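You operate a simulated robot arm through the tools that you are given. There is no shell and no other tool. Be economical: measure what you need, move in short steps, check, and stop when the job is done.

Carry out the task below with a simulated robot arm. There is one attempt and no reset: what you move stays moved.

TASK
Put things in order on the top of the folding table. At the end: the white twine ball from the top of the folding table stands where the green candle stood; the brown round brush stands where the blue lens brush stood; the green candle from the top of the folding table stands where the silver holder stood; the silver holder stands on top of the green box; the blue lens brush stands where the white twine ball stood; whatever was shut is shut again. Leave all else as you found it, and nothing knocked over.

It is judged by the outcome, as a careful person would: the job done as asked, and still so three seconds after it is handed in. It fails if anything else is knocked over, pushed out of place, dropped, spilled or broken.

THE ROBOT
A 7-joint arm with a two-finger parallel gripper, fixed in place. Base frame: the origin is at the foot of the arm, x ahead of it, y to its left, z up; the work surface is at about z = 0. Lengths are in m, angles in rad, forces in N, time in s.
With the tool pointing down near the work surface it reaches from about 0.22 to 0.58 m from the base axis. Its first joint turns from -1.152 to 1.152 rad. Payload 2.5 kg.
Tool frame: the origin (TCP) lies between the finger pads and is the grasp point; the fingertips stand 0.023 m ahead of it; z points along the fingers, y is the line along which they close. The gripper opens to 0.094 m. The fingers are 0.038 m wide and 0.01 m thick; the gripper's body (0.054 by 0.096 m) begins 0.039 m behind the TCP.
Orientation is that of the tool frame in the base frame, as a unit quaternion [x, y, z, w]. With the fingers straight down and closing along the base's y, the tool's x points along the base's -x, its y along +y and its z along -z.

THE INTERFACE
- The arm moves only by the tool move_arm. Its argument "moves" is one flat list of numbers, 7 for each row, row after row: the shift along the tool's x, y, z in units of 250 mm (1.0 is 250 mm), then the turn, a rotation vector about the tool's x, y, z in units of 90 degrees (1.0 is 90 degrees), then the gripper command, from -1 (shut) to 1 (fully open), values between in proportion. In form: [x, y, z, ax, ay, az, jaw, x, y, z, ax, ay, az, jaw, ...]. A call has 1 to 20 rows; each row is the pose to reach, as a shift and turn from the pose commanded when the call began, along the tool's axes at that moment. A call with a number of a shift or a turn outside -1 to 1 is refused whole. A row lasts 0.2 s, in which the tool goes at most 0.05 m and 0.15 rad; a call with a longer step from one row to the next is refused whole, and so is a gripper value outside its range. A pose out of reach is approached as far as the arm can. The call stops where the force on the tool passes 40 N (or 10 N more than at its start, if that is more) or the arm is blocked; 0.2 s more then pass. The fingers move at their own pace (about 0.108 m/s each) and stop on an object; they squeeze with about 27 N. The grip force told is the motor's: it shows also when the fingers shut on nothing. Time passes only in rows, and 0.2 s behind the last, so rows that repeat a pose let the fingers close. It gives the time, the measured TCP pose, the force on the tool (base axes), the opening and the grip force at its end, in the units of the frame above (readings bear some noise).
- Cameras (640 x 400 px; columns grow to the right, rows downward): "scene" is fixed at [0.1167, -0.4035, 0.5476]; the picture's right is [0.84, -0.54, 0.00], its down [-0.28, -0.45, -0.85] and it looks along [0.46, 0.72, -0.53] (base axes); focal length 306 px, centre (320, 200). "wrist" rides on the gripper at [-0.039, 0, -0.044] in the tool frame; the picture's right is [0.00, -1.00, 0.00], its down [0.97, 0.00, -0.24] and it looks along [0.24, 0.00, 0.97] (tool axes); focal length 218 px, centre (320, 200).
- snapshot(camera): a new picture of that camera. No time passes.
- measure_at(camera, pixels): there is no depth. For up to 12 entries [column, row, z] of the newest picture of that camera ("zoom" is the newest enlarged one), the place [x, y] in the base frame at which the ray of that pixel passes the height z, good to about 0.003 m. No time passes.
- inspect(camera, box): a new picture of the part [left, top, right, bottom] of that camera's present view, enlarged. No time passes.
- close_job(): hands the job in; it is judged then, once.

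Work in short steps. Measure before you move; look again where a grasp or a placing could have gone wrong, and mend it. You have 80 turns and 38 pictures in all, those below and enlarged ones among them. Open the gripper and draw the arm clear of the work before you hand the job in, unless the task says otherwise; then end with one line.

The tools are called after "Call:" as a command line: name --argument value ..., lists and objects as JSON in quotes. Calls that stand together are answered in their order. move_arm: Moves the arm, as the interface text tells. Its arguments: {"type":"object","properties":{"moves":{"type":"array","items":{"type":"number"}}},"required":["moves"]} The other tools are called the same way: snapshot (camera) takes a picture; measure_at (camera, pixels) gives the place at which the rays of pixels pass given heights; inspect (camera, box) takes an enlarged picture of a part of a camera's view; close_job () hands the job in.

At the start:

```text
time_s: 0.0
tool_pos: [0.3413, 0.0497, 0.305]
orientation: [0.0, 1.0, 0.001, 0.0]
ft_force: [0.0, 0.8, 0.7]
finger_gap: 0.094
gripper_force: 0.0
```

scene: 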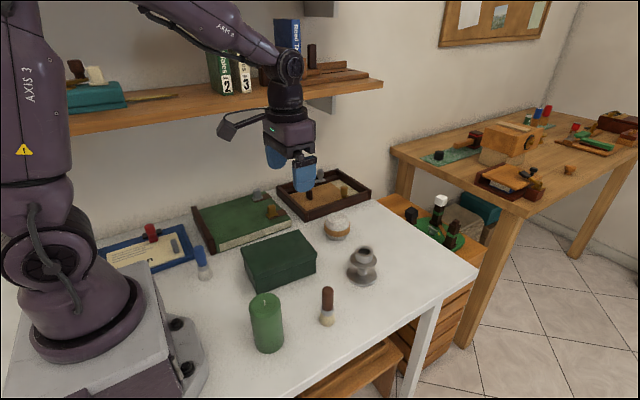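
wrist: 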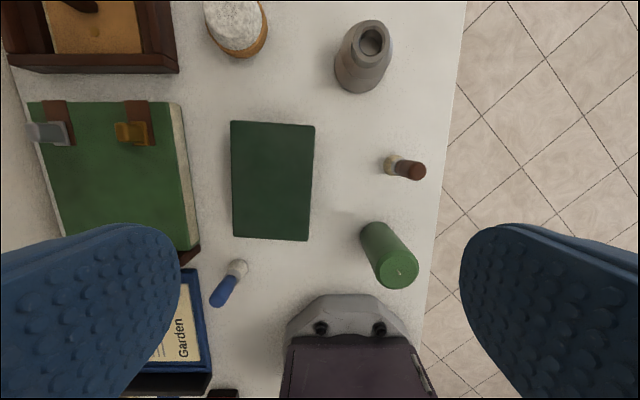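

The pictures show the candle, lens brush, round brush, twine ball, holder and green box. I enlarge the scene to measure the objects.

Call:
inspect --camera "scene" --box '[180, 180, 400, 360]'

Call:
inspect --camera "wrist" --box '[180, 0, 480, 320]'

```text
2.22 times, centred on (290, 270) of scene
```

zoom: 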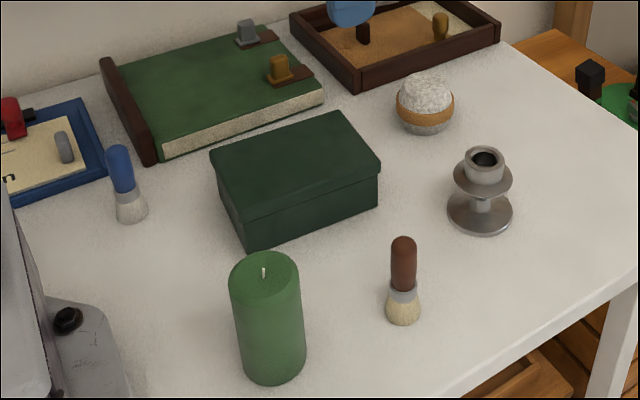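

```text
1.25 times, centred on (330, 160) of wrist
```

zoom: 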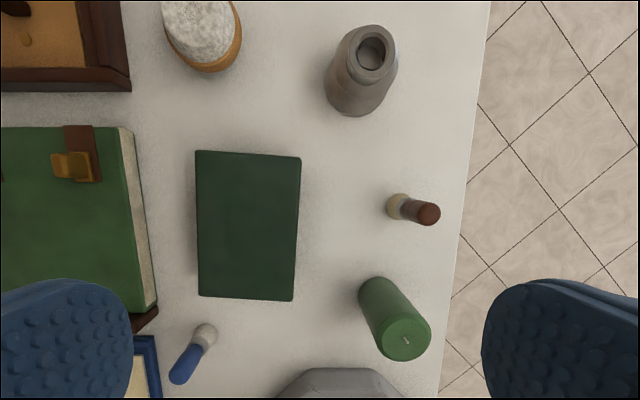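

I measure the base and top points of each object in both views.

Call:
measure_at --camera "zoom" --pixels '[[405, 340, 0.08], [405, 340, 0.1], [376, 293, 0], [430, 214, 0.07], [397, 206, 0], [371, 53, 0.07], [357, 90, 0], [205, 30, 0.03], [205, 335, 0], [183, 375, 0.07], [196, 150, 0.06], [293, 301, 0.06]]'

Call:
measure_at --camera "scene" --pixels '[[265, 302, 0.08], [265, 302, 0.1], [269, 341, 0], [357.5, 291, 0.07], [327, 321, 0], [363.5, 251, 0.07], [362, 275, 0], [337, 226, 0.03], [204, 275, 0], [199, 249, 0.07], [241, 252, 0.06], [299, 234, 0.06]]'

Call:
measure_at --camera "scene" --pixels '[[327.7, 288, 0.07], [327.7, 288, 0.08], [199, 247, 0.08], [363.5, 251, 0.06], [337, 240, 0], [337, 215, 0.06], [258, 290, 0], [254, 279, 0.05], [316, 260, 0.05], [316, 277, 0], [275, 250, 0.05], [296.5, 233, 0.05]]'

```text
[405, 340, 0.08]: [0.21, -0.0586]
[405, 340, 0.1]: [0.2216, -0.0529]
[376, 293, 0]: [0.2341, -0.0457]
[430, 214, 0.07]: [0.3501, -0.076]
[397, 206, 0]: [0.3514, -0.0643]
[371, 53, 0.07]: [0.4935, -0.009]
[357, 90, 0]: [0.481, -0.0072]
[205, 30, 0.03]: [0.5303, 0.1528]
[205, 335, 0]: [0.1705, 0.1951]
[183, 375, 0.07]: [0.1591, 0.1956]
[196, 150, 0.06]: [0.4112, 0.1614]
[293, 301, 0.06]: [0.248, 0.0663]
```

```text
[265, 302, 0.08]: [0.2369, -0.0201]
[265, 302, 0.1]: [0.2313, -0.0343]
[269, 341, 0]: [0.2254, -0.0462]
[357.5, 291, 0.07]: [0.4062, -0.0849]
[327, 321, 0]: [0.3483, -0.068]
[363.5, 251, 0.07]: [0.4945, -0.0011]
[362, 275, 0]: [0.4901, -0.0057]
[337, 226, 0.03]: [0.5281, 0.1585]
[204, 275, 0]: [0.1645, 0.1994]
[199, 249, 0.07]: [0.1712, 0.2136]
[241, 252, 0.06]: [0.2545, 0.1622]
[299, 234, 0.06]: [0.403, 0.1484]
```

```text
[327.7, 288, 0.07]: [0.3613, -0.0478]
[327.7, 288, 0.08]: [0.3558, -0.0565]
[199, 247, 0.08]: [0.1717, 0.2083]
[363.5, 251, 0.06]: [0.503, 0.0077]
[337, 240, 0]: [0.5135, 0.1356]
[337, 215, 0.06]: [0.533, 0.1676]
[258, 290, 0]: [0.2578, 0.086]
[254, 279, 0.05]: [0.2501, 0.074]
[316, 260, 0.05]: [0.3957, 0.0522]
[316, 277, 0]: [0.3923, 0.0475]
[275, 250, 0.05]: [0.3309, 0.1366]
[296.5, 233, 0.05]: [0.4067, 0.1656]
```

Estimates: candle (0.229,-0.046), round brush (0.350,-0.066), holder (0.487,-0.005), twine (0.527,0.153), lens brush (0.167,0.198). First I go above the holder for a closer look.

Call:
move_arm --moves '[-0.145, -0.055, 0.1, 0, 0, 0, 1, -0.29, -0.11, 0.2, 0, 0, 0, 1, -0.435, -0.165, 0.3, 0, 0, 0, 1, -0.58, -0.22, 0.42, 0, 0, 0, 1, -0.58, -0.22, 0.42, 0, 0, 0, 1]'

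Call:
snapshot --camera "wrist"

```text
time_s: 1.2
tool_pos: [0.4861, -0.0069, 0.2]
orientation: [0.0, 1.0, 0.0, 0.0]
ft_force: [-0.2, 0.3, -0.1]
finger_gap: 0.0938
gripper_force: 0.0
```

```text
33 pictures are left
```

wrist: 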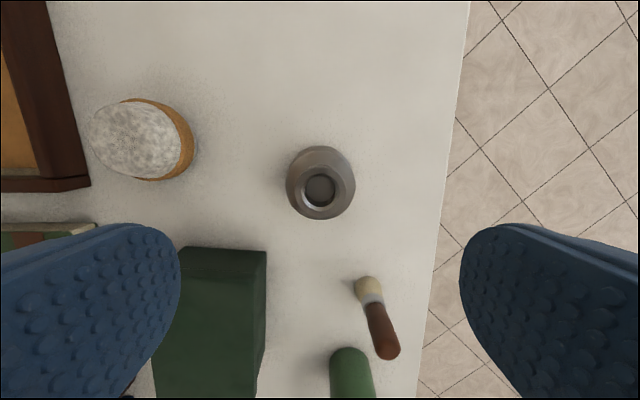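

Call:
measure_at --camera "wrist" --pixels '[[321, 190, 0.07], [321, 190, 0.06], [320, 146, 0], [286, 180, 0], [356, 180, 0], [321, 220, 0.045], [368, 287, 0], [195, 142, 0.02], [145, 138, 0.03], [92, 138, 0.03], [80, 183, 0.03], [90, 183, 0.0]]'

Call:
inspect --camera "scene" --box '[310, 190, 410, 300]'

```text
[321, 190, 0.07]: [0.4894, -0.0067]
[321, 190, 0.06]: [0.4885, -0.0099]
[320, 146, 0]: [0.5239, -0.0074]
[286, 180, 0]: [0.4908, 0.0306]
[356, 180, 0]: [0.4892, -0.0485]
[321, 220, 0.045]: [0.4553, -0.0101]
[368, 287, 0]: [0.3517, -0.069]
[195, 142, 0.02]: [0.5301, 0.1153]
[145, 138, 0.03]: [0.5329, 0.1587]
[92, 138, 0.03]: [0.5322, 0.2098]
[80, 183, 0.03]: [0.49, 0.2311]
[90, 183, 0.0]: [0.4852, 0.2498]
```

```text
3.64 times, centred on (360, 245) of scene
```

zoom: 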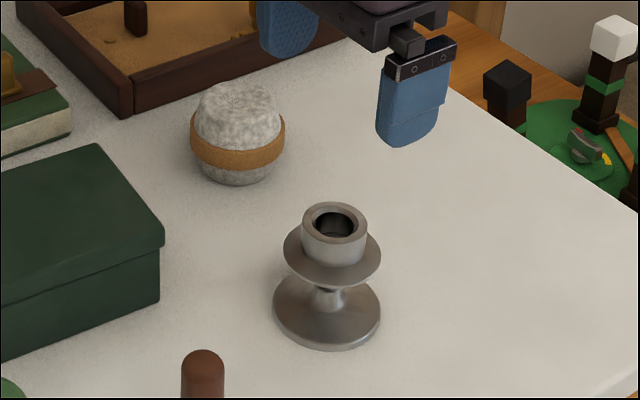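

Call:
measure_at --camera "zoom" --pixels '[[334, 222, 0.06], [334, 222, 0.07], [334, 222, 0.05], [332, 256, 0.03], [332, 256, 0.04], [327, 310, 0.0], [273, 308, 0], [381, 310, 0], [237, 182, 0], [237, 135, 0.03], [164, 240, 0.05], [160, 300, 0]]'

```text
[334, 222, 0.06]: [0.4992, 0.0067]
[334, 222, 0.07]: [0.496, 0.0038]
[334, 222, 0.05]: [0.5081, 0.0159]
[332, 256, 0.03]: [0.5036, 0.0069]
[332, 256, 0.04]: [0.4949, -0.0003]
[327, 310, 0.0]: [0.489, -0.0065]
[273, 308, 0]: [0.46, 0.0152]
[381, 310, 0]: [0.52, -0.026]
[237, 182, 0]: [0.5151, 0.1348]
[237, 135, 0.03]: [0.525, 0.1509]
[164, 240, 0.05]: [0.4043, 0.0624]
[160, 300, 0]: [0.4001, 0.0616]
```

Holder centre is (0.490,-0.007), cup top about z=0.08, flange about 0.047. I lower to z=0.077 to grip the cup.

Call:
move_arm --moves '[-0.016, 0, 0.15, 0, 0, 0, 0.8, -0.016, 0, 0.3, 0, 0, 0, 0.8, -0.016, 0, 0.4, 0, 0, 0, 0.8, -0.016, 0, 0.492, 0, 0, 0, 0.8, -0.016, 0, 0.492, 0, 0, 0, 0.8]'

Call:
inspect --camera "scene" --box '[310, 190, 410, 300]'

```text
time_s: 2.4
tool_pos: [0.4898, -0.0057, 0.0771]
orientation: [0.0, 1.0, 0.001, 0.0]
ft_force: [-0.2, 0.0, 0.8]
finger_gap: 0.0846
gripper_force: 0.0
```

```text
3.64 times, centred on (360, 245) of scene
```

zoom: 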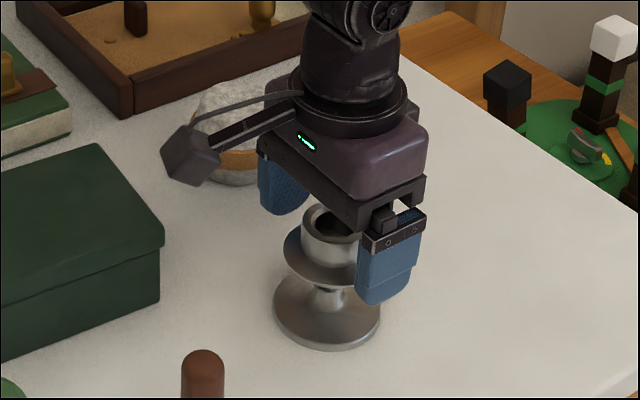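

Centred around the cup. I close.

Call:
move_arm --moves '[0, 0, 0, 0, 0, 0, 0.3, 0, 0, 0, 0, 0, 0, 0, 0, 0, 0, 0, 0, 0, -0.5, 0, 0, 0, 0, 0, 0, -1, 0, 0, 0, 0, 0, 0, -1]'

Call:
inspect --camera "scene" --box '[310, 190, 410, 300]'

```text
time_s: 3.6
tool_pos: [0.4895, -0.0061, 0.0765]
orientation: [0.0, 1.0, 0.0, 0.0]
ft_force: [0.2, -1.8, 0.4]
finger_gap: 0.0403
gripper_force: 27.1
```

```text
3.64 times, centred on (360, 245) of scene
```

zoom: 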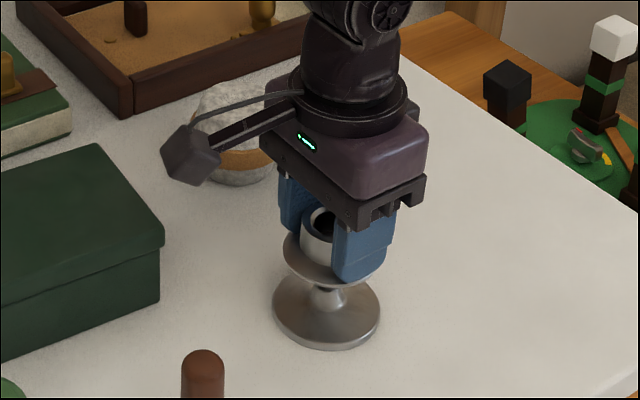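

Gripped (gap 0.040). I lift and carry it above the box centre, about (0.33,0.113).

Call:
move_arm --moves '[0, 0, -0.1, 0, 0, 0, -1, 0, 0, -0.25, 0, 0, 0, -1, 0, 0, -0.4, 0, 0, 0, -1, 0.13, 0.1, -0.48, 0, 0, 0, -1, 0.26, 0.2, -0.48, 0, 0, 0, -1, 0.39, 0.3, -0.48, 0, 0, 0, -1, 0.52, 0.4, -0.48, 0, 0, 0, -1, 0.64, 0.476, -0.48, 0, 0, 0, -1, 0.64, 0.476, -0.48, 0, 0, 0, -1]'

Call:
snapshot --camera "wrist"

Call:
inspect --camera "scene" --box '[210, 160, 350, 310]'

```text
time_s: 5.6
tool_pos: [0.3304, 0.1134, 0.197]
orientation: [0.0, 1.0, 0.0, -0.001]
ft_force: [0.2, -0.5, -3.6]
finger_gap: 0.0404
gripper_force: 26.8
```

```text
29 pictures are left
```

wrist: 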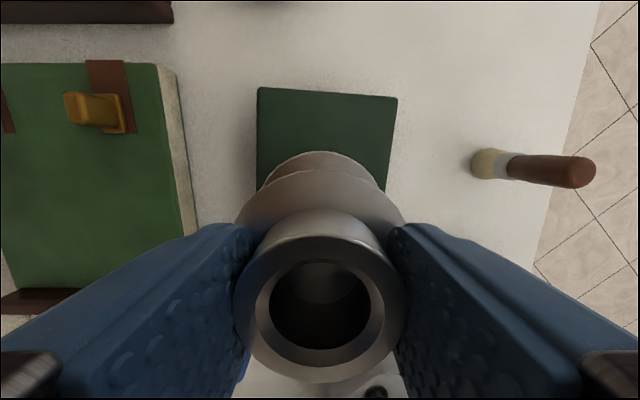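

```text
2.67 times, centred on (280, 235) of scene
```

zoom: 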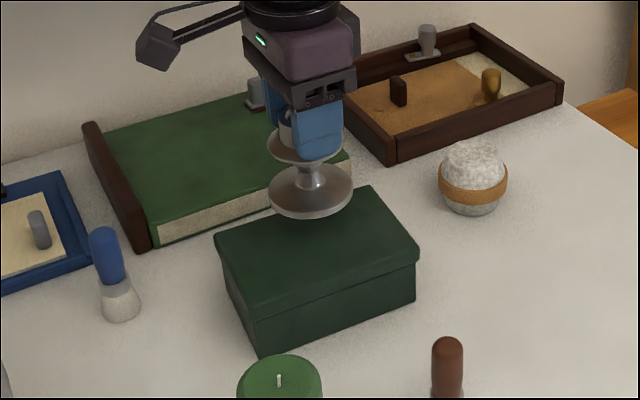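

Call:
measure_at --camera "zoom" --pixels '[[262, 357, 0], [253, 315, 0.05], [253, 315, 0.06], [253, 315, 0.07], [418, 248, 0.05], [418, 248, 0.06], [418, 248, 0.07], [413, 298, 0], [216, 238, 0.06], [216, 238, 0.07], [374, 191, 0.06], [374, 191, 0.07]]'

Call:
measure_at --camera "wrist" --pixels '[[258, 88, 0.06], [397, 98, 0.06], [258, 88, 0.07], [397, 98, 0.07], [258, 188, 0.06], [387, 190, 0.06], [258, 188, 0.07], [387, 190, 0.07]]'

```text
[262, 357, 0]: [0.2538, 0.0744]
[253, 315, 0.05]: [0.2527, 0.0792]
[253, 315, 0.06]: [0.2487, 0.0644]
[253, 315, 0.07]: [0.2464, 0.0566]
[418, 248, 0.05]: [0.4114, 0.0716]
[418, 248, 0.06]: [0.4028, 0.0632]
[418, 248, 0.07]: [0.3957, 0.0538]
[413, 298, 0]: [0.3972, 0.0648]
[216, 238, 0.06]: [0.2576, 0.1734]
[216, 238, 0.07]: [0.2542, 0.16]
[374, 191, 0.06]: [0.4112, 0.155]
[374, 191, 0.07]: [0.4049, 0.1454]
```

```text
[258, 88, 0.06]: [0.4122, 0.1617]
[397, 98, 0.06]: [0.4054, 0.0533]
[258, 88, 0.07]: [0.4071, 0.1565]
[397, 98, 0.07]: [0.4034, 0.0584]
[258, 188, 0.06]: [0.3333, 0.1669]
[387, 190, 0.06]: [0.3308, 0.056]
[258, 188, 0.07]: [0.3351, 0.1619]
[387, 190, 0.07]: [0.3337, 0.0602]
```

Box top is about z=0.062, centre (0.33,0.112). The holder sole is 0.0765 below the TCP, so contact is expected near z=0.14; I lower in stages.

Call:
move_arm --moves '[0, -0.005, 0.1, 0, 0, 0, -1, 0, -0.005, 0.19, 0, 0, 0, -1, 0, -0.005, 0.21, 0, 0, 0, -1, 0, -0.005, 0.215, 0, 0, 0, -1]'

Call:
move_arm --moves '[0, 0, 0.006, 0, 0, 0, -1, 0, 0, 0.006, 0, 0, 0, -1]'

Call:
move_arm --moves '[0, 0, 0.006, 0, 0, 0, -1, 0, 0, 0.006, 0, 0, 0, -1]'

Call:
inspect --camera "scene" --box '[240, 180, 340, 280]'

```text
time_s: 6.6
tool_pos: [0.3294, 0.1123, 0.1439]
orientation: [-0.001, 1.0, 0.0, 0.001]
ft_force: [-8.3, -3.6, 21.6]
finger_gap: 0.0405
gripper_force: 27.5
```

```text
time_s: 7.2
tool_pos: [0.3312, 0.1131, 0.1425]
orientation: [0.0, 1.0, 0.0, 0.002]
ft_force: [-1.2, -3.8, 23.4]
finger_gap: 0.0403
gripper_force: 26.8
```

```text
time_s: 7.8
tool_pos: [0.3311, 0.1118, 0.1405]
orientation: [0.0, 1.0, 0.0, 0.002]
ft_force: [3.0, -3.7, 24.2]
finger_gap: 0.0405
gripper_force: 27.2
```

```text
4.00 times, centred on (290, 230) of scene
```

zoom: 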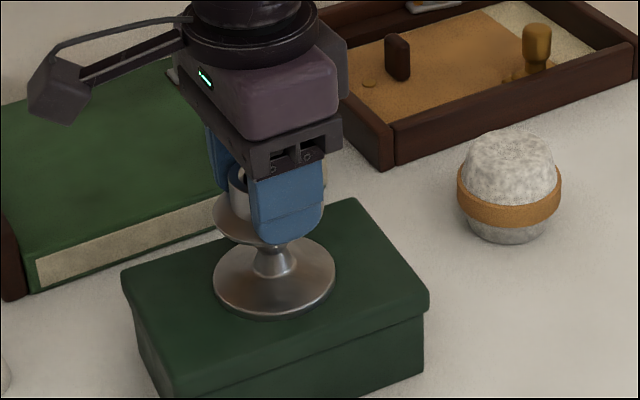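

Contact is confirmed (24 N up) and the holder stands on the box. I open and rise.

Call:
move_arm --moves '[0, 0, -0.008, 0, 0, 0, -0.1, 0, 0, -0.008, 0, 0, 0, 0.2, 0, 0, -0.008, 0, 0, 0, 0.5, 0, 0, -0.008, 0, 0, 0, 0.5, 0, 0, -0.1, 0, 0, 0, 0.5, 0, 0, -0.25, 0, 0, 0, 0.5, 0, 0, -0.4, 0, 0, 0, 0.5]'

Call:
snapshot --camera "wrist"

```text
time_s: 9.4
tool_pos: [0.3302, 0.1116, 0.2404]
orientation: [0.0, 1.0, 0.001, -0.001]
ft_force: [0.5, -0.5, -0.4]
finger_gap: 0.0706
gripper_force: 0.0
```

```text
26 pictures are left
```

wrist: 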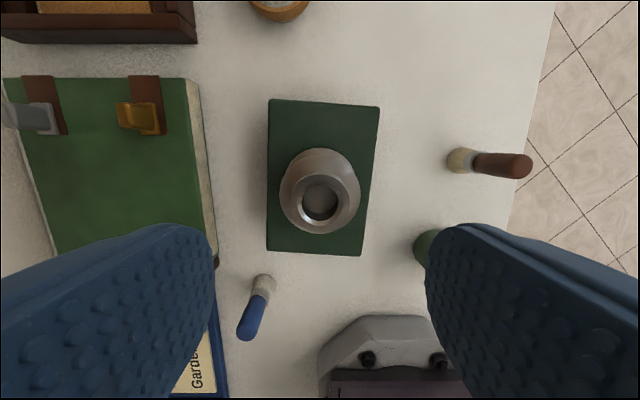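

Holder stands on the box. Next I go above the candle.

Call:
move_arm --moves '[0.1, -0.155, 0, 0, 0, 0, 1, 0.2, -0.31, 0, 0, 0, 0, 1, 0.3, -0.465, 0, 0, 0, 0, 1, 0.4, -0.62, 0, 0, 0, 0, 1, 0.404, -0.63, 0, 0, 0, 0, 1]'

Call:
snapshot --camera "wrist"

Call:
inspect --camera "scene" --box '[210, 260, 350, 380]'

```text
time_s: 10.6
tool_pos: [0.2286, -0.0459, 0.2401]
orientation: [0.001, 1.0, 0.0, 0.0]
ft_force: [-0.2, 0.0, -0.3]
finger_gap: 0.0939
gripper_force: 0.2
```

```text
25 pictures are left
```

wrist: 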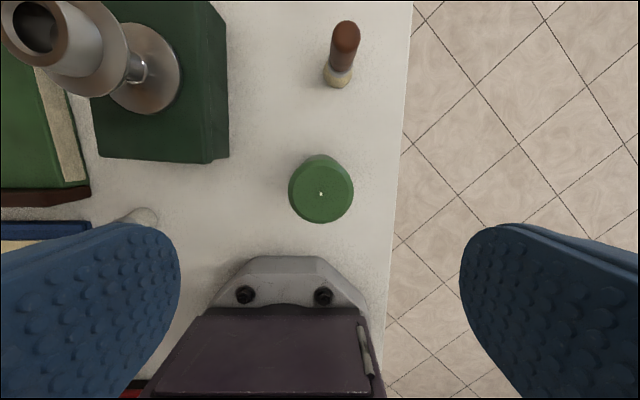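

```text
3.33 times, centred on (280, 320) of scene
```

zoom: 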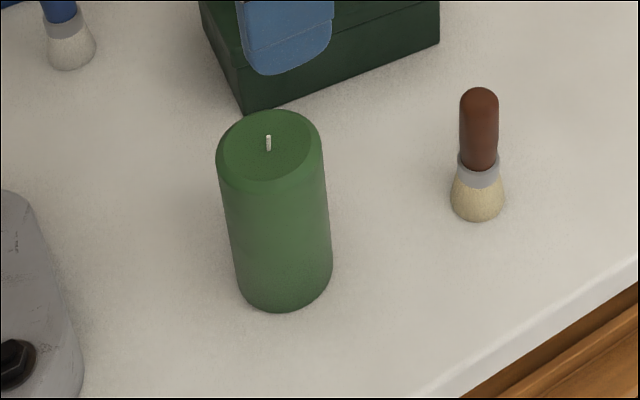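

Call:
measure_at --camera "wrist" --pixels '[[320, 191, 0.1], [320, 191, 0.11], [320, 191, 0.12], [289, 191, 0.11], [353, 191, 0.11], [318, 155, 0], [337, 82, 0], [323, 76, 0], [352, 76, 0]]'

Call:
measure_at --camera "zoom" --pixels '[[268, 149, 0.1], [268, 149, 0.11], [268, 149, 0.12], [285, 277, 0], [239, 280, 0], [332, 272, 0], [477, 200, 0], [478, 100, 0.08], [478, 100, 0.09]]'

```text
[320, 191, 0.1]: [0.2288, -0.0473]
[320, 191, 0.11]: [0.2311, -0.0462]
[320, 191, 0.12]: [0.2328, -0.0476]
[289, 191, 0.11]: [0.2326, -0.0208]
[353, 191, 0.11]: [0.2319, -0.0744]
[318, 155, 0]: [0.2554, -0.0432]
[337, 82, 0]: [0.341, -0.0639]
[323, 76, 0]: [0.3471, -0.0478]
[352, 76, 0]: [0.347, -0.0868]
```

```text
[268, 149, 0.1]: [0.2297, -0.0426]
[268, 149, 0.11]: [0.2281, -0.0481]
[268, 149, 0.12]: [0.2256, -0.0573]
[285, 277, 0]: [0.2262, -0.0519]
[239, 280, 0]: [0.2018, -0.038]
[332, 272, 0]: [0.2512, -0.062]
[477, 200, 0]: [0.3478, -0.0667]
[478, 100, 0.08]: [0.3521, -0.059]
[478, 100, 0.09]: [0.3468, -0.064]
```

Candle centre (0.229,-0.047), height 0.108, diameter 0.054. I lower to z=0.083 and grip.

Call:
move_arm --moves '[0, -0.004, 0.15, 0, 0, 0, 1, 0, -0.004, 0.3, 0, 0, 0, 1, 0, -0.004, 0.45, 0, 0, 0, 1, 0, -0.004, 0.58, 0, 0, 0, 1, 0, -0.004, 0.628, 0, 0, 0, 1, 0, -0.004, 0.628, 0, 0, 0, 0.4, 0, -0.004, 0.628, 0, 0, 0, 0, 0, -0.004, 0.628, 0, 0, 0, -0.5, 0, -0.004, 0.628, 0, 0, 0, -1, 0, -0.004, 0.628, 0, 0, 0, -1]'

Call:
inspect --camera "scene" --box '[210, 260, 350, 380]'

```text
time_s: 12.8
tool_pos: [0.2281, -0.0471, 0.0841]
orientation: [0.0, 1.0, 0.0, 0.0]
ft_force: [-0.2, 0.6, -0.2]
finger_gap: 0.0543
gripper_force: 27.2
```

```text
3.33 times, centred on (280, 320) of scene
```

zoom: 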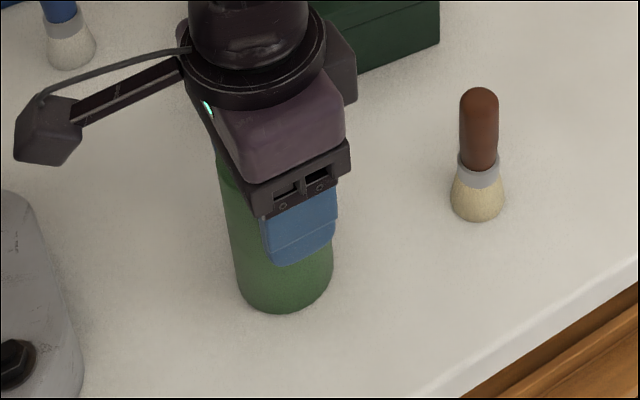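

Gripped at 0.054. I lift and carry toward the holder's old place (0.490,-0.006).

Call:
move_arm --moves '[0, 0, -0.1, 0, 0, 0, -1, 0, 0, -0.25, 0, 0, 0, -1, 0, 0, -0.4, 0, 0, 0, -1, -0.16, 0.025, -0.44, 0, 0, 0, -1, -0.32, 0.05, -0.44, 0, 0, 0, -1, -0.48, 0.075, -0.44, 0, 0, 0, -1, -0.64, 0.1, -0.44, 0, 0, 0, -1, -0.8, 0.13, -0.44, 0, 0, 0, -1, -0.96, 0.164, -0.44, 0, 0, 0, -1, -0.96, 0.164, -0.44, 0, 0, 0, -1]'

```text
time_s: 15.0
tool_pos: [0.4679, -0.0041, 0.1934]
orientation: [0.0, 1.0, 0.0, 0.0]
ft_force: [-0.4, 0.2, -2.8]
finger_gap: 0.0548
gripper_force: 27.0
```

I finish the approach and lower to near contact (TCP z≈0.086), then touch down.

Call:
move_arm --moves '[-0.086, -0.004, 0, 0, 0, 0, -1, -0.086, -0.004, 0.15, 0, 0, 0, -1, -0.086, -0.004, 0.3, 0, 0, 0, -1, -0.086, -0.004, 0.4, 0, 0, 0, -1, -0.086, -0.004, 0.43, 0, 0, 0, -1, -0.086, -0.004, 0.43, 0, 0, 0, -1]'

Call:
move_arm --moves '[0, 0, 0.006, 0, 0, 0, -1, 0, 0, 0.008, 0, 0, 0, -1]'

Call:
inspect --camera "scene" --box '[310, 190, 410, 300]'

```text
time_s: 16.4
tool_pos: [0.4889, -0.0068, 0.0844]
orientation: [0.0, 1.0, 0.0, 0.0]
ft_force: [0.3, 0.0, -2.5]
finger_gap: 0.0543
gripper_force: 26.9
```

```text
time_s: 17.0
tool_pos: [0.4894, -0.0054, 0.0836]
orientation: [0.0, 1.0, 0.0, 0.0]
ft_force: [0.5, 1.0, -3.4]
finger_gap: 0.0543
gripper_force: 26.9
```

```text
3.64 times, centred on (360, 245) of scene
```

zoom: 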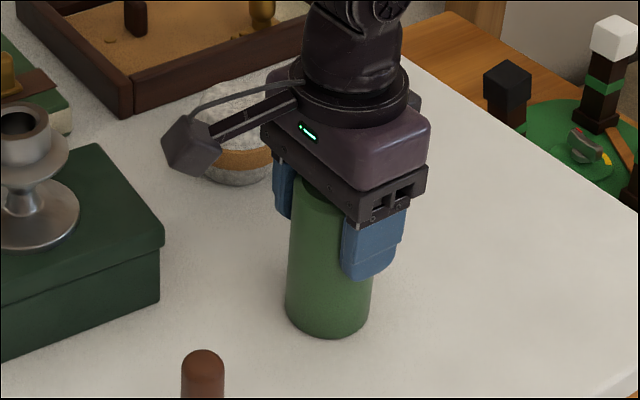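

Still no contact; I lower a little further.

Call:
move_arm --moves '[0, 0, 0.005, 0, 0, 0, -1, 0, 0, 0.005, 0, 0, 0, -1]'

Call:
move_arm --moves '[0, 0, 0.005, 0, 0, 0, -1, 0, 0, 0.005, 0, 0, 0, -1]'

```text
time_s: 17.6
tool_pos: [0.4912, -0.0059, 0.083]
orientation: [0.0, 1.0, 0.0, 0.0]
ft_force: [-2.2, 0.2, 5.4]
finger_gap: 0.0543
gripper_force: 26.8
```

```text
time_s: 18.2
tool_pos: [0.4901, -0.0066, 0.0828]
orientation: [0.0, 1.0, 0.001, 0.002]
ft_force: [-8.8, 1.4, 24.0]
finger_gap: 0.0547
gripper_force: 26.4
```

Candle is on the table. I release and rise to z≈0.22, then move over toward the twine ball (0.527,0.153).

Call:
move_arm --moves '[0, 0, -0.005, 0, 0, 0, -0.1, 0, 0, -0.005, 0, 0, 0, 0.4, 0, 0, -0.005, 0, 0, 0, 1, 0, 0, -0.005, 0, 0, 0, 1, 0, 0, -0.1, 0, 0, 0, 1, 0, 0, -0.25, 0, 0, 0, 1, 0, 0, -0.4, 0, 0, 0, 1, 0, 0, -0.5, 0, 0, 0, 1, -0.04, 0.16, -0.5, 0, 0, 0, 1, -0.08, 0.32, -0.5, 0, 0, 0, 1, -0.12, 0.48, -0.5, 0, 0, 0, 1, -0.148, 0.636, -0.5, 0, 0, 0, 1, -0.148, 0.636, -0.5, 0, 0, 0, 1]'

Call:
snapshot --camera "wrist"

Call:
inspect --camera "scene" --box '[280, 160, 420, 300]'

```text
time_s: 21.0
tool_pos: [0.527, 0.1529, 0.2078]
orientation: [0.0, 1.0, 0.0, 0.0]
ft_force: [0.3, -0.6, 0.2]
finger_gap: 0.0937
gripper_force: 0.1
```

```text
21 pictures are left
```

wrist: 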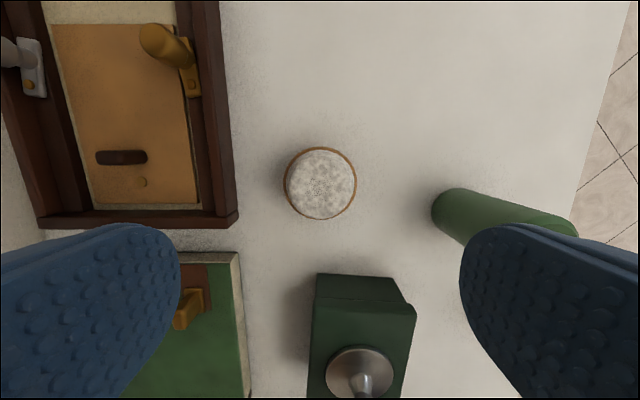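

```text
2.86 times, centred on (350, 230) of scene
```

zoom: 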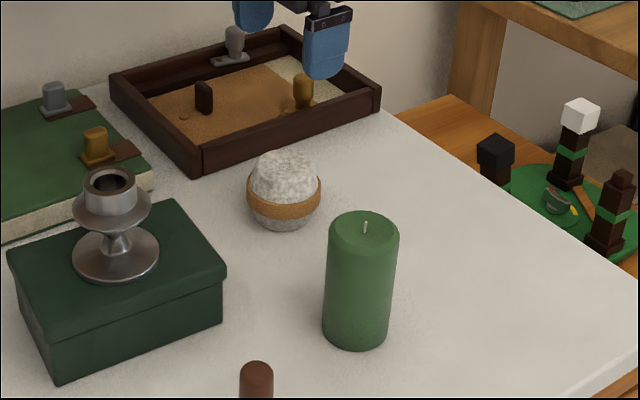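

Call:
measure_at --camera "wrist" --pixels '[[321, 184, 0.06], [321, 184, 0.05], [283, 184, 0.03], [357, 184, 0.03], [320, 147, 0.03], [320, 219, 0.03], [236, 180, 0.03], [238, 212, 0.03], [228, 228, 0.0], [240, 260, 0.03]]'

Call:
measure_at --camera "zoom" --pixels '[[284, 215, 0], [284, 229, 0], [284, 195, 0.03], [246, 195, 0.03], [321, 195, 0.03], [284, 165, 0.05], [284, 165, 0.06], [285, 150, 0.06], [356, 331, 0], [362, 228, 0.108], [203, 172, 0], [203, 152, 0.03]]'

```text
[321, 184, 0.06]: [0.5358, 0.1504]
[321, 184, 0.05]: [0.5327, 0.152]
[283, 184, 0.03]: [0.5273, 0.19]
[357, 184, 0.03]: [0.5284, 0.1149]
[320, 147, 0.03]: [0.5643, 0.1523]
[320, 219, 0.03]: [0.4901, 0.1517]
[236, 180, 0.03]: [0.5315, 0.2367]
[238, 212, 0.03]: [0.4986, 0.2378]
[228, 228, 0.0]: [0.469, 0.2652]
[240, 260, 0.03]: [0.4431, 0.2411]
```

```text
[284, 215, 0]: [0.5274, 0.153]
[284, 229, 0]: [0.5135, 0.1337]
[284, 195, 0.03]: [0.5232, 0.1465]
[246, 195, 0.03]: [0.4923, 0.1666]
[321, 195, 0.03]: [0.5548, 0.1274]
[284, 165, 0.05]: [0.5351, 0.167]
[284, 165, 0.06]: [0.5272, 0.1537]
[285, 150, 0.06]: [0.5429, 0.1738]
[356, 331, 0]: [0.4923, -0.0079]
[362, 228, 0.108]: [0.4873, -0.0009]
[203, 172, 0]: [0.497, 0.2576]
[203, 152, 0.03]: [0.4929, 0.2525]
```

Twine ball centre (0.528,0.152), diameter 0.073, tray edge at y=0.237 leaves room. I lower to z=0.031 and grip.

Call:
move_arm --moves '[-0.004, -0.003, 0.17, 0, 0, 0, 1, -0.004, -0.003, 0.34, 0, 0, 0, 1, -0.004, -0.003, 0.5, 0, 0, 0, 1, -0.004, -0.003, 0.6, 0, 0, 0, 1, -0.004, -0.003, 0.66, 0, 0, 0, 1, -0.004, -0.003, 0.706, 0, 0, 0, 1, -0.004, -0.003, 0.706, 0, 0, 0, 0.6, -0.004, -0.003, 0.706, 0, 0, 0, 0.2, -0.004, -0.003, 0.706, 0, 0, 0, -0.5, -0.004, -0.003, 0.706, 0, 0, 0, -1, -0.004, -0.003, 0.706, 0, 0, 0, -1]'

Call:
inspect --camera "scene" --box '[280, 160, 420, 300]'

```text
time_s: 23.4
tool_pos: [0.5287, 0.1511, 0.0294]
orientation: [0.001, 1.0, 0.0, 0.0]
ft_force: [-0.6, 0.9, -0.3]
finger_gap: 0.0704
gripper_force: 26.5
```

```text
2.86 times, centred on (350, 230) of scene
```

zoom: 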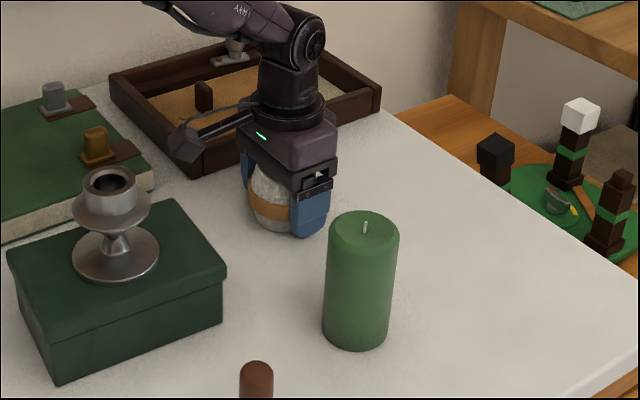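

Gripped at 0.070. I lift high and carry toward the candle's old place (0.229,-0.047).

Call:
move_arm --moves '[0, 0, -0.1, 0, 0, 0, -1, 0, 0, -0.25, 0, 0, 0, -1, 0, 0, -0.4, 0, 0, 0, -1, 0, 0, -0.58, 0, 0, 0, -1, 0, 0, -0.74, 0, 0, 0, -1, 0.15, -0.1, -0.8, 0, 0, 0, -1, 0.3, -0.2, -0.8, 0, 0, 0, -1, 0.45, -0.3, -0.8, 0, 0, 0, -1, 0.6, -0.4, -0.8, 0, 0, 0, -1, 0.75, -0.5, -0.8, 0, 0, 0, -1, 0.9, -0.6, -0.8, 0, 0, 0, -1, 0.99, -0.7, -0.8, 0, 0, 0, -1, 0.99, -0.796, -0.8, 0, 0, 0, -1, 0.99, -0.796, -0.8, 0, 0, 0, -1]'

```text
time_s: 26.4
tool_pos: [0.2809, -0.0486, 0.2302]
orientation: [0.001, 1.0, 0.0, -0.001]
ft_force: [0.6, 0.0, -1.7]
finger_gap: 0.0702
gripper_force: 27.0
```

Call:
move_arm --moves '[0.1, 0, 0, 0, 0, 0, -1, 0.207, 0.003, 0, 0, 0, 0, -1, 0.207, 0.003, 0.15, 0, 0, 0, -1, 0.207, 0.003, 0.3, 0, 0, 0, -1, 0.207, 0.003, 0.45, 0, 0, 0, -1, 0.207, 0.003, 0.6, 0, 0, 0, -1, 0.207, 0.003, 0.72, 0, 0, 0, -1, 0.207, 0.003, 0.79, 0, 0, 0, -1, 0.207, 0.003, 0.79, 0, 0, 0, -1]'

Call:
move_arm --moves '[0, 0, 0.006, 0, 0, 0, -1, 0, 0, 0.006, 0, 0, 0, -1]'

Call:
move_arm --moves '[0, 0, 0.004, 0, 0, 0, -1, 0, 0, 0.004, 0, 0, 0, -1]'

```text
time_s: 28.4
tool_pos: [0.2295, -0.046, 0.0329]
orientation: [0.0, 1.0, 0.001, 0.0]
ft_force: [0.3, 0.6, -0.5]
finger_gap: 0.07
gripper_force: 27.0
```

```text
time_s: 29.0
tool_pos: [0.2285, -0.0467, 0.0305]
orientation: [-0.001, 1.0, 0.0, 0.0]
ft_force: [0.0, -0.3, 0.2]
finger_gap: 0.0701
gripper_force: 26.7
```

```text
time_s: 29.6
tool_pos: [0.2286, -0.0466, 0.0283]
orientation: [0.0, 1.0, 0.001, 0.0]
ft_force: [0.1, -0.7, -0.7]
finger_gap: 0.07
gripper_force: 26.8
```

Call:
move_arm --moves '[0, 0, 0.004, 0, 0, 0, -1, 0, 0, 0.004, 0, 0, 0, -1]'

Call:
move_arm --moves '[0, 0, 0.004, 0, 0, 0, -1, 0, 0, 0.004, 0, 0, 0, -1]'

Call:
inspect --camera "scene" --box '[210, 260, 350, 380]'

```text
time_s: 30.4
tool_pos: [0.2292, -0.0472, 0.0287]
orientation: [0.0, 1.0, 0.0, 0.001]
ft_force: [-0.4, -0.6, 9.5]
finger_gap: 0.07
gripper_force: 27.0
stopped in row 2: the force on the tool passed its limit (the readings are from after the stop); the commanded pose is now the measured one
```

```text
time_s: 30.9
tool_pos: [0.229, -0.046, 0.0301]
orientation: [0.0, 1.0, 0.0, 0.0]
ft_force: [-1.2, -0.8, 10.5]
finger_gap: 0.07
gripper_force: 27.3
stopped in row 2: the force on the tool passed its limit (the readings are from after the stop); the commanded pose is now the measured one
```

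```text
3.33 times, centred on (280, 320) of scene
```

zoom: 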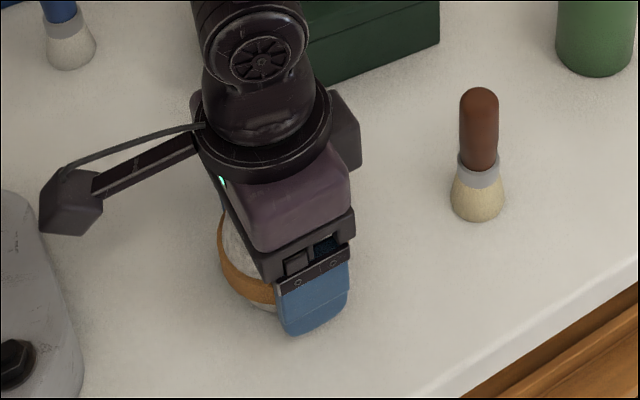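

Firm contact reached. I release and rise.

Call:
move_arm --moves '[0, 0, 0, 0, 0, 0, 0.5, 0, 0, 0, 0, 0, 0, 1, 0, 0, 0, 0, 0, 0, 1, 0, 0, -0.05, 0, 0, 0, 1, 0, 0, -0.15, 0, 0, 0, 1, 0, 0, -0.3, 0, 0, 0, 1, 0, 0, -0.45, 0, 0, 0, 1, 0, 0, -0.6, 0, 0, 0, 1, 0, 0, -0.75, 0, 0, 0, 1]'

Call:
snapshot --camera "wrist"

```text
time_s: 32.9
tool_pos: [0.2283, -0.0469, 0.2168]
orientation: [-0.001, 1.0, 0.0, 0.001]
ft_force: [0.0, -0.1, -0.3]
finger_gap: 0.0939
gripper_force: 0.0
```

```text
17 pictures are left
```

wrist: 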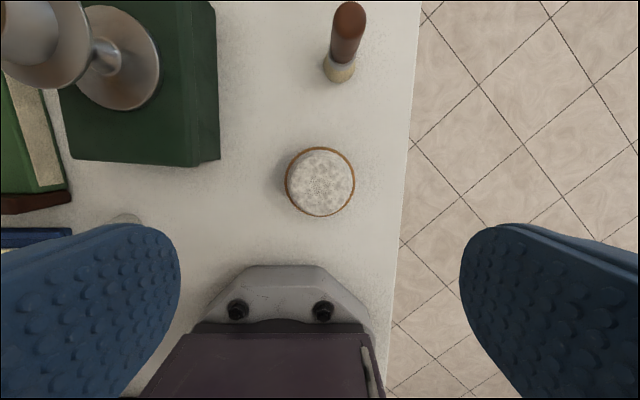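

Twine ball is placed well. I go around to above the lens brush at about (0.167,0.197).

Call:
move_arm --moves '[-0.03, 0.15, -0.06, 0, 0, 0, 1, -0.06, 0.3, -0.12, 0, 0, 0, 1, -0.09, 0.45, -0.12, 0, 0, 0, 0.5, -0.05, 0.6, -0.12, 0, 0, 0, 0.3, 0.05, 0.75, -0.12, 0, 0, 0, 0.3, 0.15, 0.88, -0.12, 0, 0, 0, 0.3, 0.244, 0.976, -0.08, 0, 0, 0, 0.3, 0.244, 0.976, -0.05, 0, 0, 0, 0.3]'

Call:
snapshot --camera "wrist"

Call:
inspect --camera "scene" --box '[130, 200, 270, 310]'

```text
time_s: 34.7
tool_pos: [0.1677, 0.1977, 0.2289]
orientation: [0.0, 1.0, 0.0, 0.001]
ft_force: [-0.8, -0.5, 0.4]
finger_gap: 0.061
gripper_force: 0.1
```

```text
16 pictures are left
```

wrist: 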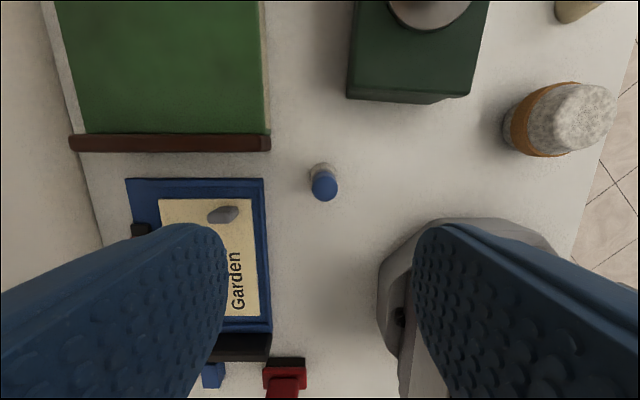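

```text
3.64 times, centred on (200, 255) of scene
```

zoom: 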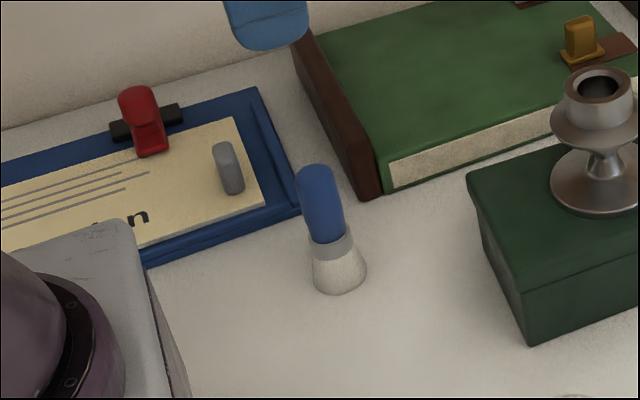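

Call:
measure_at --camera "wrist" --pixels '[[324, 187, 0.08], [324, 187, 0.09], [322, 172, 0], [322, 162, 0], [309, 172, 0], [337, 172, 0], [312, 187, 0.08], [337, 187, 0.08], [263, 178, 0.01], [271, 330, 0.01], [270, 150, 0.03]]'

Call:
measure_at --camera "zoom" --pixels '[[341, 275, 0], [341, 292, 0], [314, 172, 0.08], [314, 172, 0.09], [324, 240, 0.035], [333, 240, 0.04], [314, 278, 0], [367, 275, 0], [299, 212, 0.01]]'

```text
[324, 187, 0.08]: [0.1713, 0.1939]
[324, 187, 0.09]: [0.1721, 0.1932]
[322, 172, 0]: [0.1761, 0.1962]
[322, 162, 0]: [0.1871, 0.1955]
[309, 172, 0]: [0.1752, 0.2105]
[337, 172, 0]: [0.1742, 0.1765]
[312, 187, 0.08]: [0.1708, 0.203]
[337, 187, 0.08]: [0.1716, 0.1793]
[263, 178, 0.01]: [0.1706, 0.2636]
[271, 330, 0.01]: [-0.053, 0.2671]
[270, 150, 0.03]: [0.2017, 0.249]
```

```text
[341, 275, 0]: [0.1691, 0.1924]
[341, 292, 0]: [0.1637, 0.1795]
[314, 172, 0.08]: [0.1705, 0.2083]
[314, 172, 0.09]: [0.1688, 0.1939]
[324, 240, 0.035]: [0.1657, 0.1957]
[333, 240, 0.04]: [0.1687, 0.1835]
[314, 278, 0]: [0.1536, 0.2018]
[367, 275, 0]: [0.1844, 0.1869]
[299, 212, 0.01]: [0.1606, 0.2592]
```

Lens brush centre (0.170,0.194), height 0.09. I lower to z=0.068 to grip the handle.

Call:
move_arm --moves '[-0.01, -0.013, 0.15, 0, 0, 0, 0.3, -0.01, -0.013, 0.3, 0, 0, 0, 0.3, -0.01, -0.013, 0.45, 0, 0, 0, 0.3, -0.01, -0.013, 0.58, 0, 0, 0, 0.3, -0.01, -0.013, 0.642, 0, 0, 0, 0.3, -0.01, -0.013, 0.642, 0, 0, 0, 0, -0.01, -0.013, 0.642, 0, 0, 0, -0.4, -0.01, -0.013, 0.642, 0, 0, 0, -0.7, -0.01, -0.013, 0.642, 0, 0, 0, -1, -0.01, -0.013, 0.642, 0, 0, 0, -1]'

Call:
inspect --camera "scene" --box '[130, 200, 270, 310]'

```text
time_s: 36.9
tool_pos: [0.1719, 0.194, 0.0681]
orientation: [0.0, 1.0, 0.001, 0.001]
ft_force: [-0.1, 0.1, 0.4]
finger_gap: 0.0229
gripper_force: 26.7
```

```text
3.64 times, centred on (200, 255) of scene
```

zoom: 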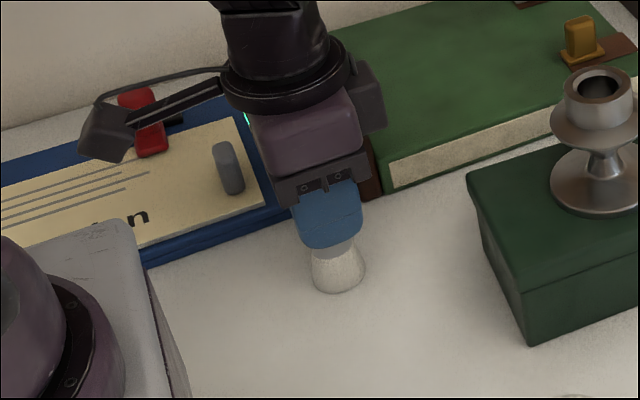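

Gripped at 0.023. I lift to z≈0.25 and carry toward (0.528,0.152).

Call:
move_arm --moves '[0, 0, -0.08, 0, 0, 0, -1, 0, 0, -0.22, 0, 0, 0, -1, 0, 0, -0.38, 0, 0, 0, -1, 0, 0, -0.54, 0, 0, 0, -1, 0, 0, -0.72, 0, 0, 0, -1, -0.16, -0.02, -0.72, 0, 0, 0, -1, -0.32, -0.04, -0.72, 0, 0, 0, -1, -0.48, -0.06, -0.72, 0, 0, 0, -1, -0.64, -0.08, -0.72, 0, 0, 0, -1, -0.8, -0.1, -0.72, 0, 0, 0, -1, -0.96, -0.12, -0.72, 0, 0, 0, -1, -0.96, -0.12, -0.72, 0, 0, 0, -1]'

```text
time_s: 39.5
tool_pos: [0.4102, 0.1643, 0.2508]
orientation: [0.0, 1.0, 0.001, 0.001]
ft_force: [-0.1, 0.5, -0.2]
finger_gap: 0.0223
gripper_force: 27.2
```

Call:
move_arm --moves '[-0.16, -0.015, 0, 0, 0, 0, -1, -0.32, -0.03, 0, 0, 0, 0, -1, -0.472, -0.05, 0, 0, 0, 0, -1, -0.472, -0.05, 0.16, 0, 0, 0, -1, -0.472, -0.05, 0.32, 0, 0, 0, -1, -0.472, -0.05, 0.48, 0, 0, 0, -1, -0.472, -0.05, 0.6, 0, 0, 0, -1, -0.472, -0.05, 0.68, 0, 0, 0, -1, -0.472, -0.05, 0.72, 0, 0, 0, -1, -0.472, -0.05, 0.72, 0, 0, 0, -1]'

Call:
move_arm --moves '[0, 0, 0.006, 0, 0, 0, -1, 0, 0, 0.006, 0, 0, 0, -1]'

Call:
move_arm --moves '[0, 0, 0.005, 0, 0, 0, -1, 0, 0, 0.005, 0, 0, 0, -1]'

Call:
inspect --camera "scene" --box '[280, 160, 420, 300]'

```text
time_s: 41.7
tool_pos: [0.5291, 0.1521, 0.0701]
orientation: [0.0, 1.0, 0.001, 0.003]
ft_force: [-2.5, -0.7, 14.7]
finger_gap: 0.0225
gripper_force: 27.2
```

```text
time_s: 42.3
tool_pos: [0.5292, 0.1528, 0.0692]
orientation: [0.0, 1.0, 0.001, 0.004]
ft_force: [-0.5, -0.9, 25.1]
finger_gap: 0.0226
gripper_force: 27.4
```

```text
time_s: 42.9
tool_pos: [0.5299, 0.1525, 0.0681]
orientation: [-0.001, 1.0, 0.001, 0.003]
ft_force: [2.3, -1.3, 24.2]
finger_gap: 0.0221
gripper_force: 27.2
```

```text
2.86 times, centred on (350, 230) of scene
```

zoom: 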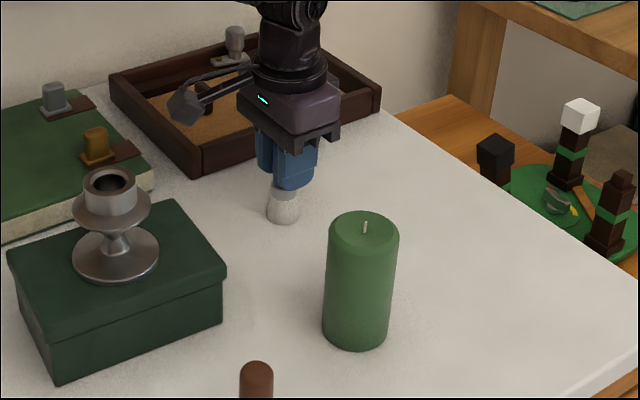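

Brush is standing on the table (contact force). I relax pressure, release and rise.

Call:
move_arm --moves '[0, 0, -0.008, 0, 0, 0, -1, 0, 0, -0.008, 0, 0, 0, -0.3, 0, 0, -0.008, 0, 0, 0, 0.1, 0, 0, -0.008, 0, 0, 0, 0.3, 0, 0, -0.1, 0, 0, 0, 0.3, 0, 0, -0.25, 0, 0, 0, 0.3, 0, 0, -0.4, 0, 0, 0, 0.3, 0, 0, -0.55, 0, 0, 0, 0.3]'

Call:
inspect --camera "scene" --box '[280, 160, 420, 300]'

Call:
measure_at --camera "zoom" --pixels '[[283, 211, 0]]'

```text
time_s: 44.7
tool_pos: [0.5282, 0.1518, 0.204]
orientation: [-0.001, 1.0, 0.0, 0.0]
ft_force: [-0.2, -0.2, -0.3]
finger_gap: 0.0611
gripper_force: 0.1
```

```text
2.86 times, centred on (350, 230) of scene
```

zoom: 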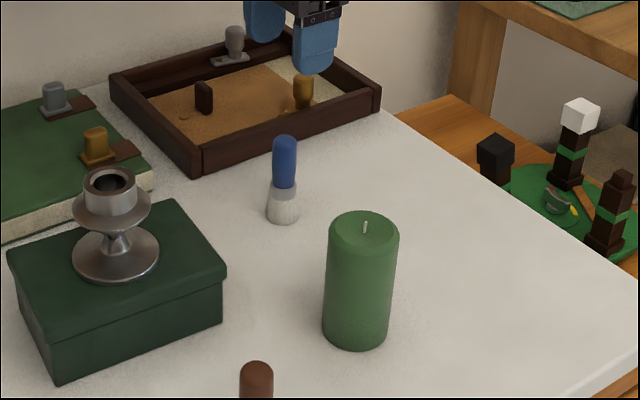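

```text
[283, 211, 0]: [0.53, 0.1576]
```

Lens brush stands. Now I go above the round brush at (0.348,-0.066).

Call:
move_arm --moves '[0.12, -0.145, -0.05, 0, 0, 0, 0.3, 0.24, -0.29, -0.05, 0, 0, 0, 0.3, 0.36, -0.435, -0.05, 0, 0, 0, 0.3, 0.48, -0.58, -0.05, 0, 0, 0, 0.3, 0.6, -0.725, -0.05, 0, 0, 0, 0.3, 0.72, -0.87, 0, 0, 0, 0, 0.3, 0.72, -0.87, 0, 0, 0, 0, 0.3]'

Call:
snapshot --camera "wrist"

```text
time_s: 46.3
tool_pos: [0.3475, -0.0639, 0.2036]
orientation: [0.0, 1.0, 0.0, 0.001]
ft_force: [0.3, -0.5, -0.1]
finger_gap: 0.0616
gripper_force: 0.1
```

```text
11 pictures are left
```

wrist: 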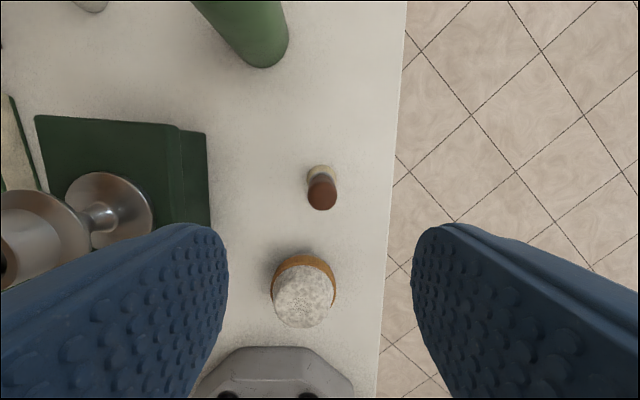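

Call:
measure_at --camera "wrist" --pixels '[[323, 193, 0.085], [322, 178, 0], [307, 178, 0], [338, 178, 0], [322, 164, 0]]'

```text
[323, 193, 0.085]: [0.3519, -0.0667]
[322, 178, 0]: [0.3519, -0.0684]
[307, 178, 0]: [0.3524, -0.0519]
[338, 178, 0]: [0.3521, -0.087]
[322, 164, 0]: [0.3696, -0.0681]
```

Round brush at (0.351,-0.067). I lower to z≈0.068 and grip.

Call:
move_arm --moves '[-0.012, -0.009, 0.15, 0, 0, 0, 0.3, -0.012, -0.009, 0.3, 0, 0, 0, 0.3, -0.012, -0.009, 0.43, 0, 0, 0, 0.3, -0.012, -0.009, 0.51, 0, 0, 0, 0.3, -0.012, -0.009, 0.543, 0, 0, 0, 0.3, -0.012, -0.009, 0.543, 0, 0, 0, 0, -0.012, -0.009, 0.543, 0, 0, 0, -0.4, -0.012, -0.009, 0.543, 0, 0, 0, -0.7, -0.012, -0.009, 0.543, 0, 0, 0, -1, -0.012, -0.009, 0.543, 0, 0, 0, -1]'

Call:
inspect --camera "scene" --box '[210, 240, 370, 370]'

```text
time_s: 48.5
tool_pos: [0.3512, -0.0666, 0.0677]
orientation: [-0.001, 1.0, 0.0, 0.001]
ft_force: [-1.2, -0.2, 0.1]
finger_gap: 0.0225
gripper_force: 26.8
```

```text
3.08 times, centred on (290, 305) of scene
```

zoom: 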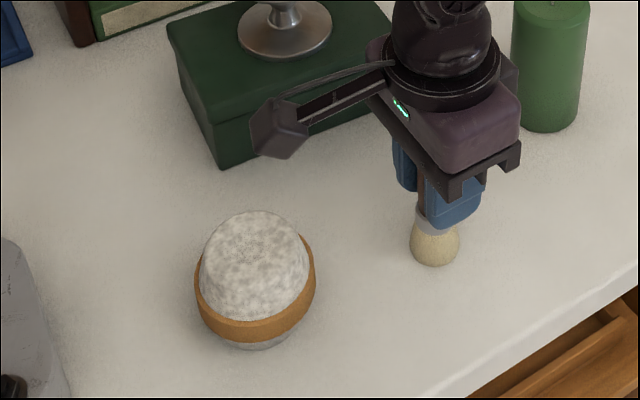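

Gripped. I lift and carry toward the lens brush's old place (0.170,0.194).

Call:
move_arm --moves '[0, 0, -0.08, 0, 0, 0, -1, 0, 0, -0.22, 0, 0, 0, -1, 0, 0, -0.38, 0, 0, 0, -1, 0, 0, -0.54, 0, 0, 0, -1, 0, 0, -0.72, 0, 0, 0, -1, 0.1, 0.15, -0.72, 0, 0, 0, -1, 0.2, 0.3, -0.72, 0, 0, 0, -1, 0.3, 0.45, -0.72, 0, 0, 0, -1, 0.4, 0.6, -0.72, 0, 0, 0, -1, 0.5, 0.75, -0.72, 0, 0, 0, -1, 0.6, 0.9, -0.72, 0, 0, 0, -1, 0.6, 0.9, -0.72, 0, 0, 0, -1]'

```text
time_s: 51.1
tool_pos: [0.2014, 0.1587, 0.2482]
orientation: [0.0, 1.0, 0.001, 0.002]
ft_force: [-0.9, -0.2, -0.5]
finger_gap: 0.0226
gripper_force: 26.8
```

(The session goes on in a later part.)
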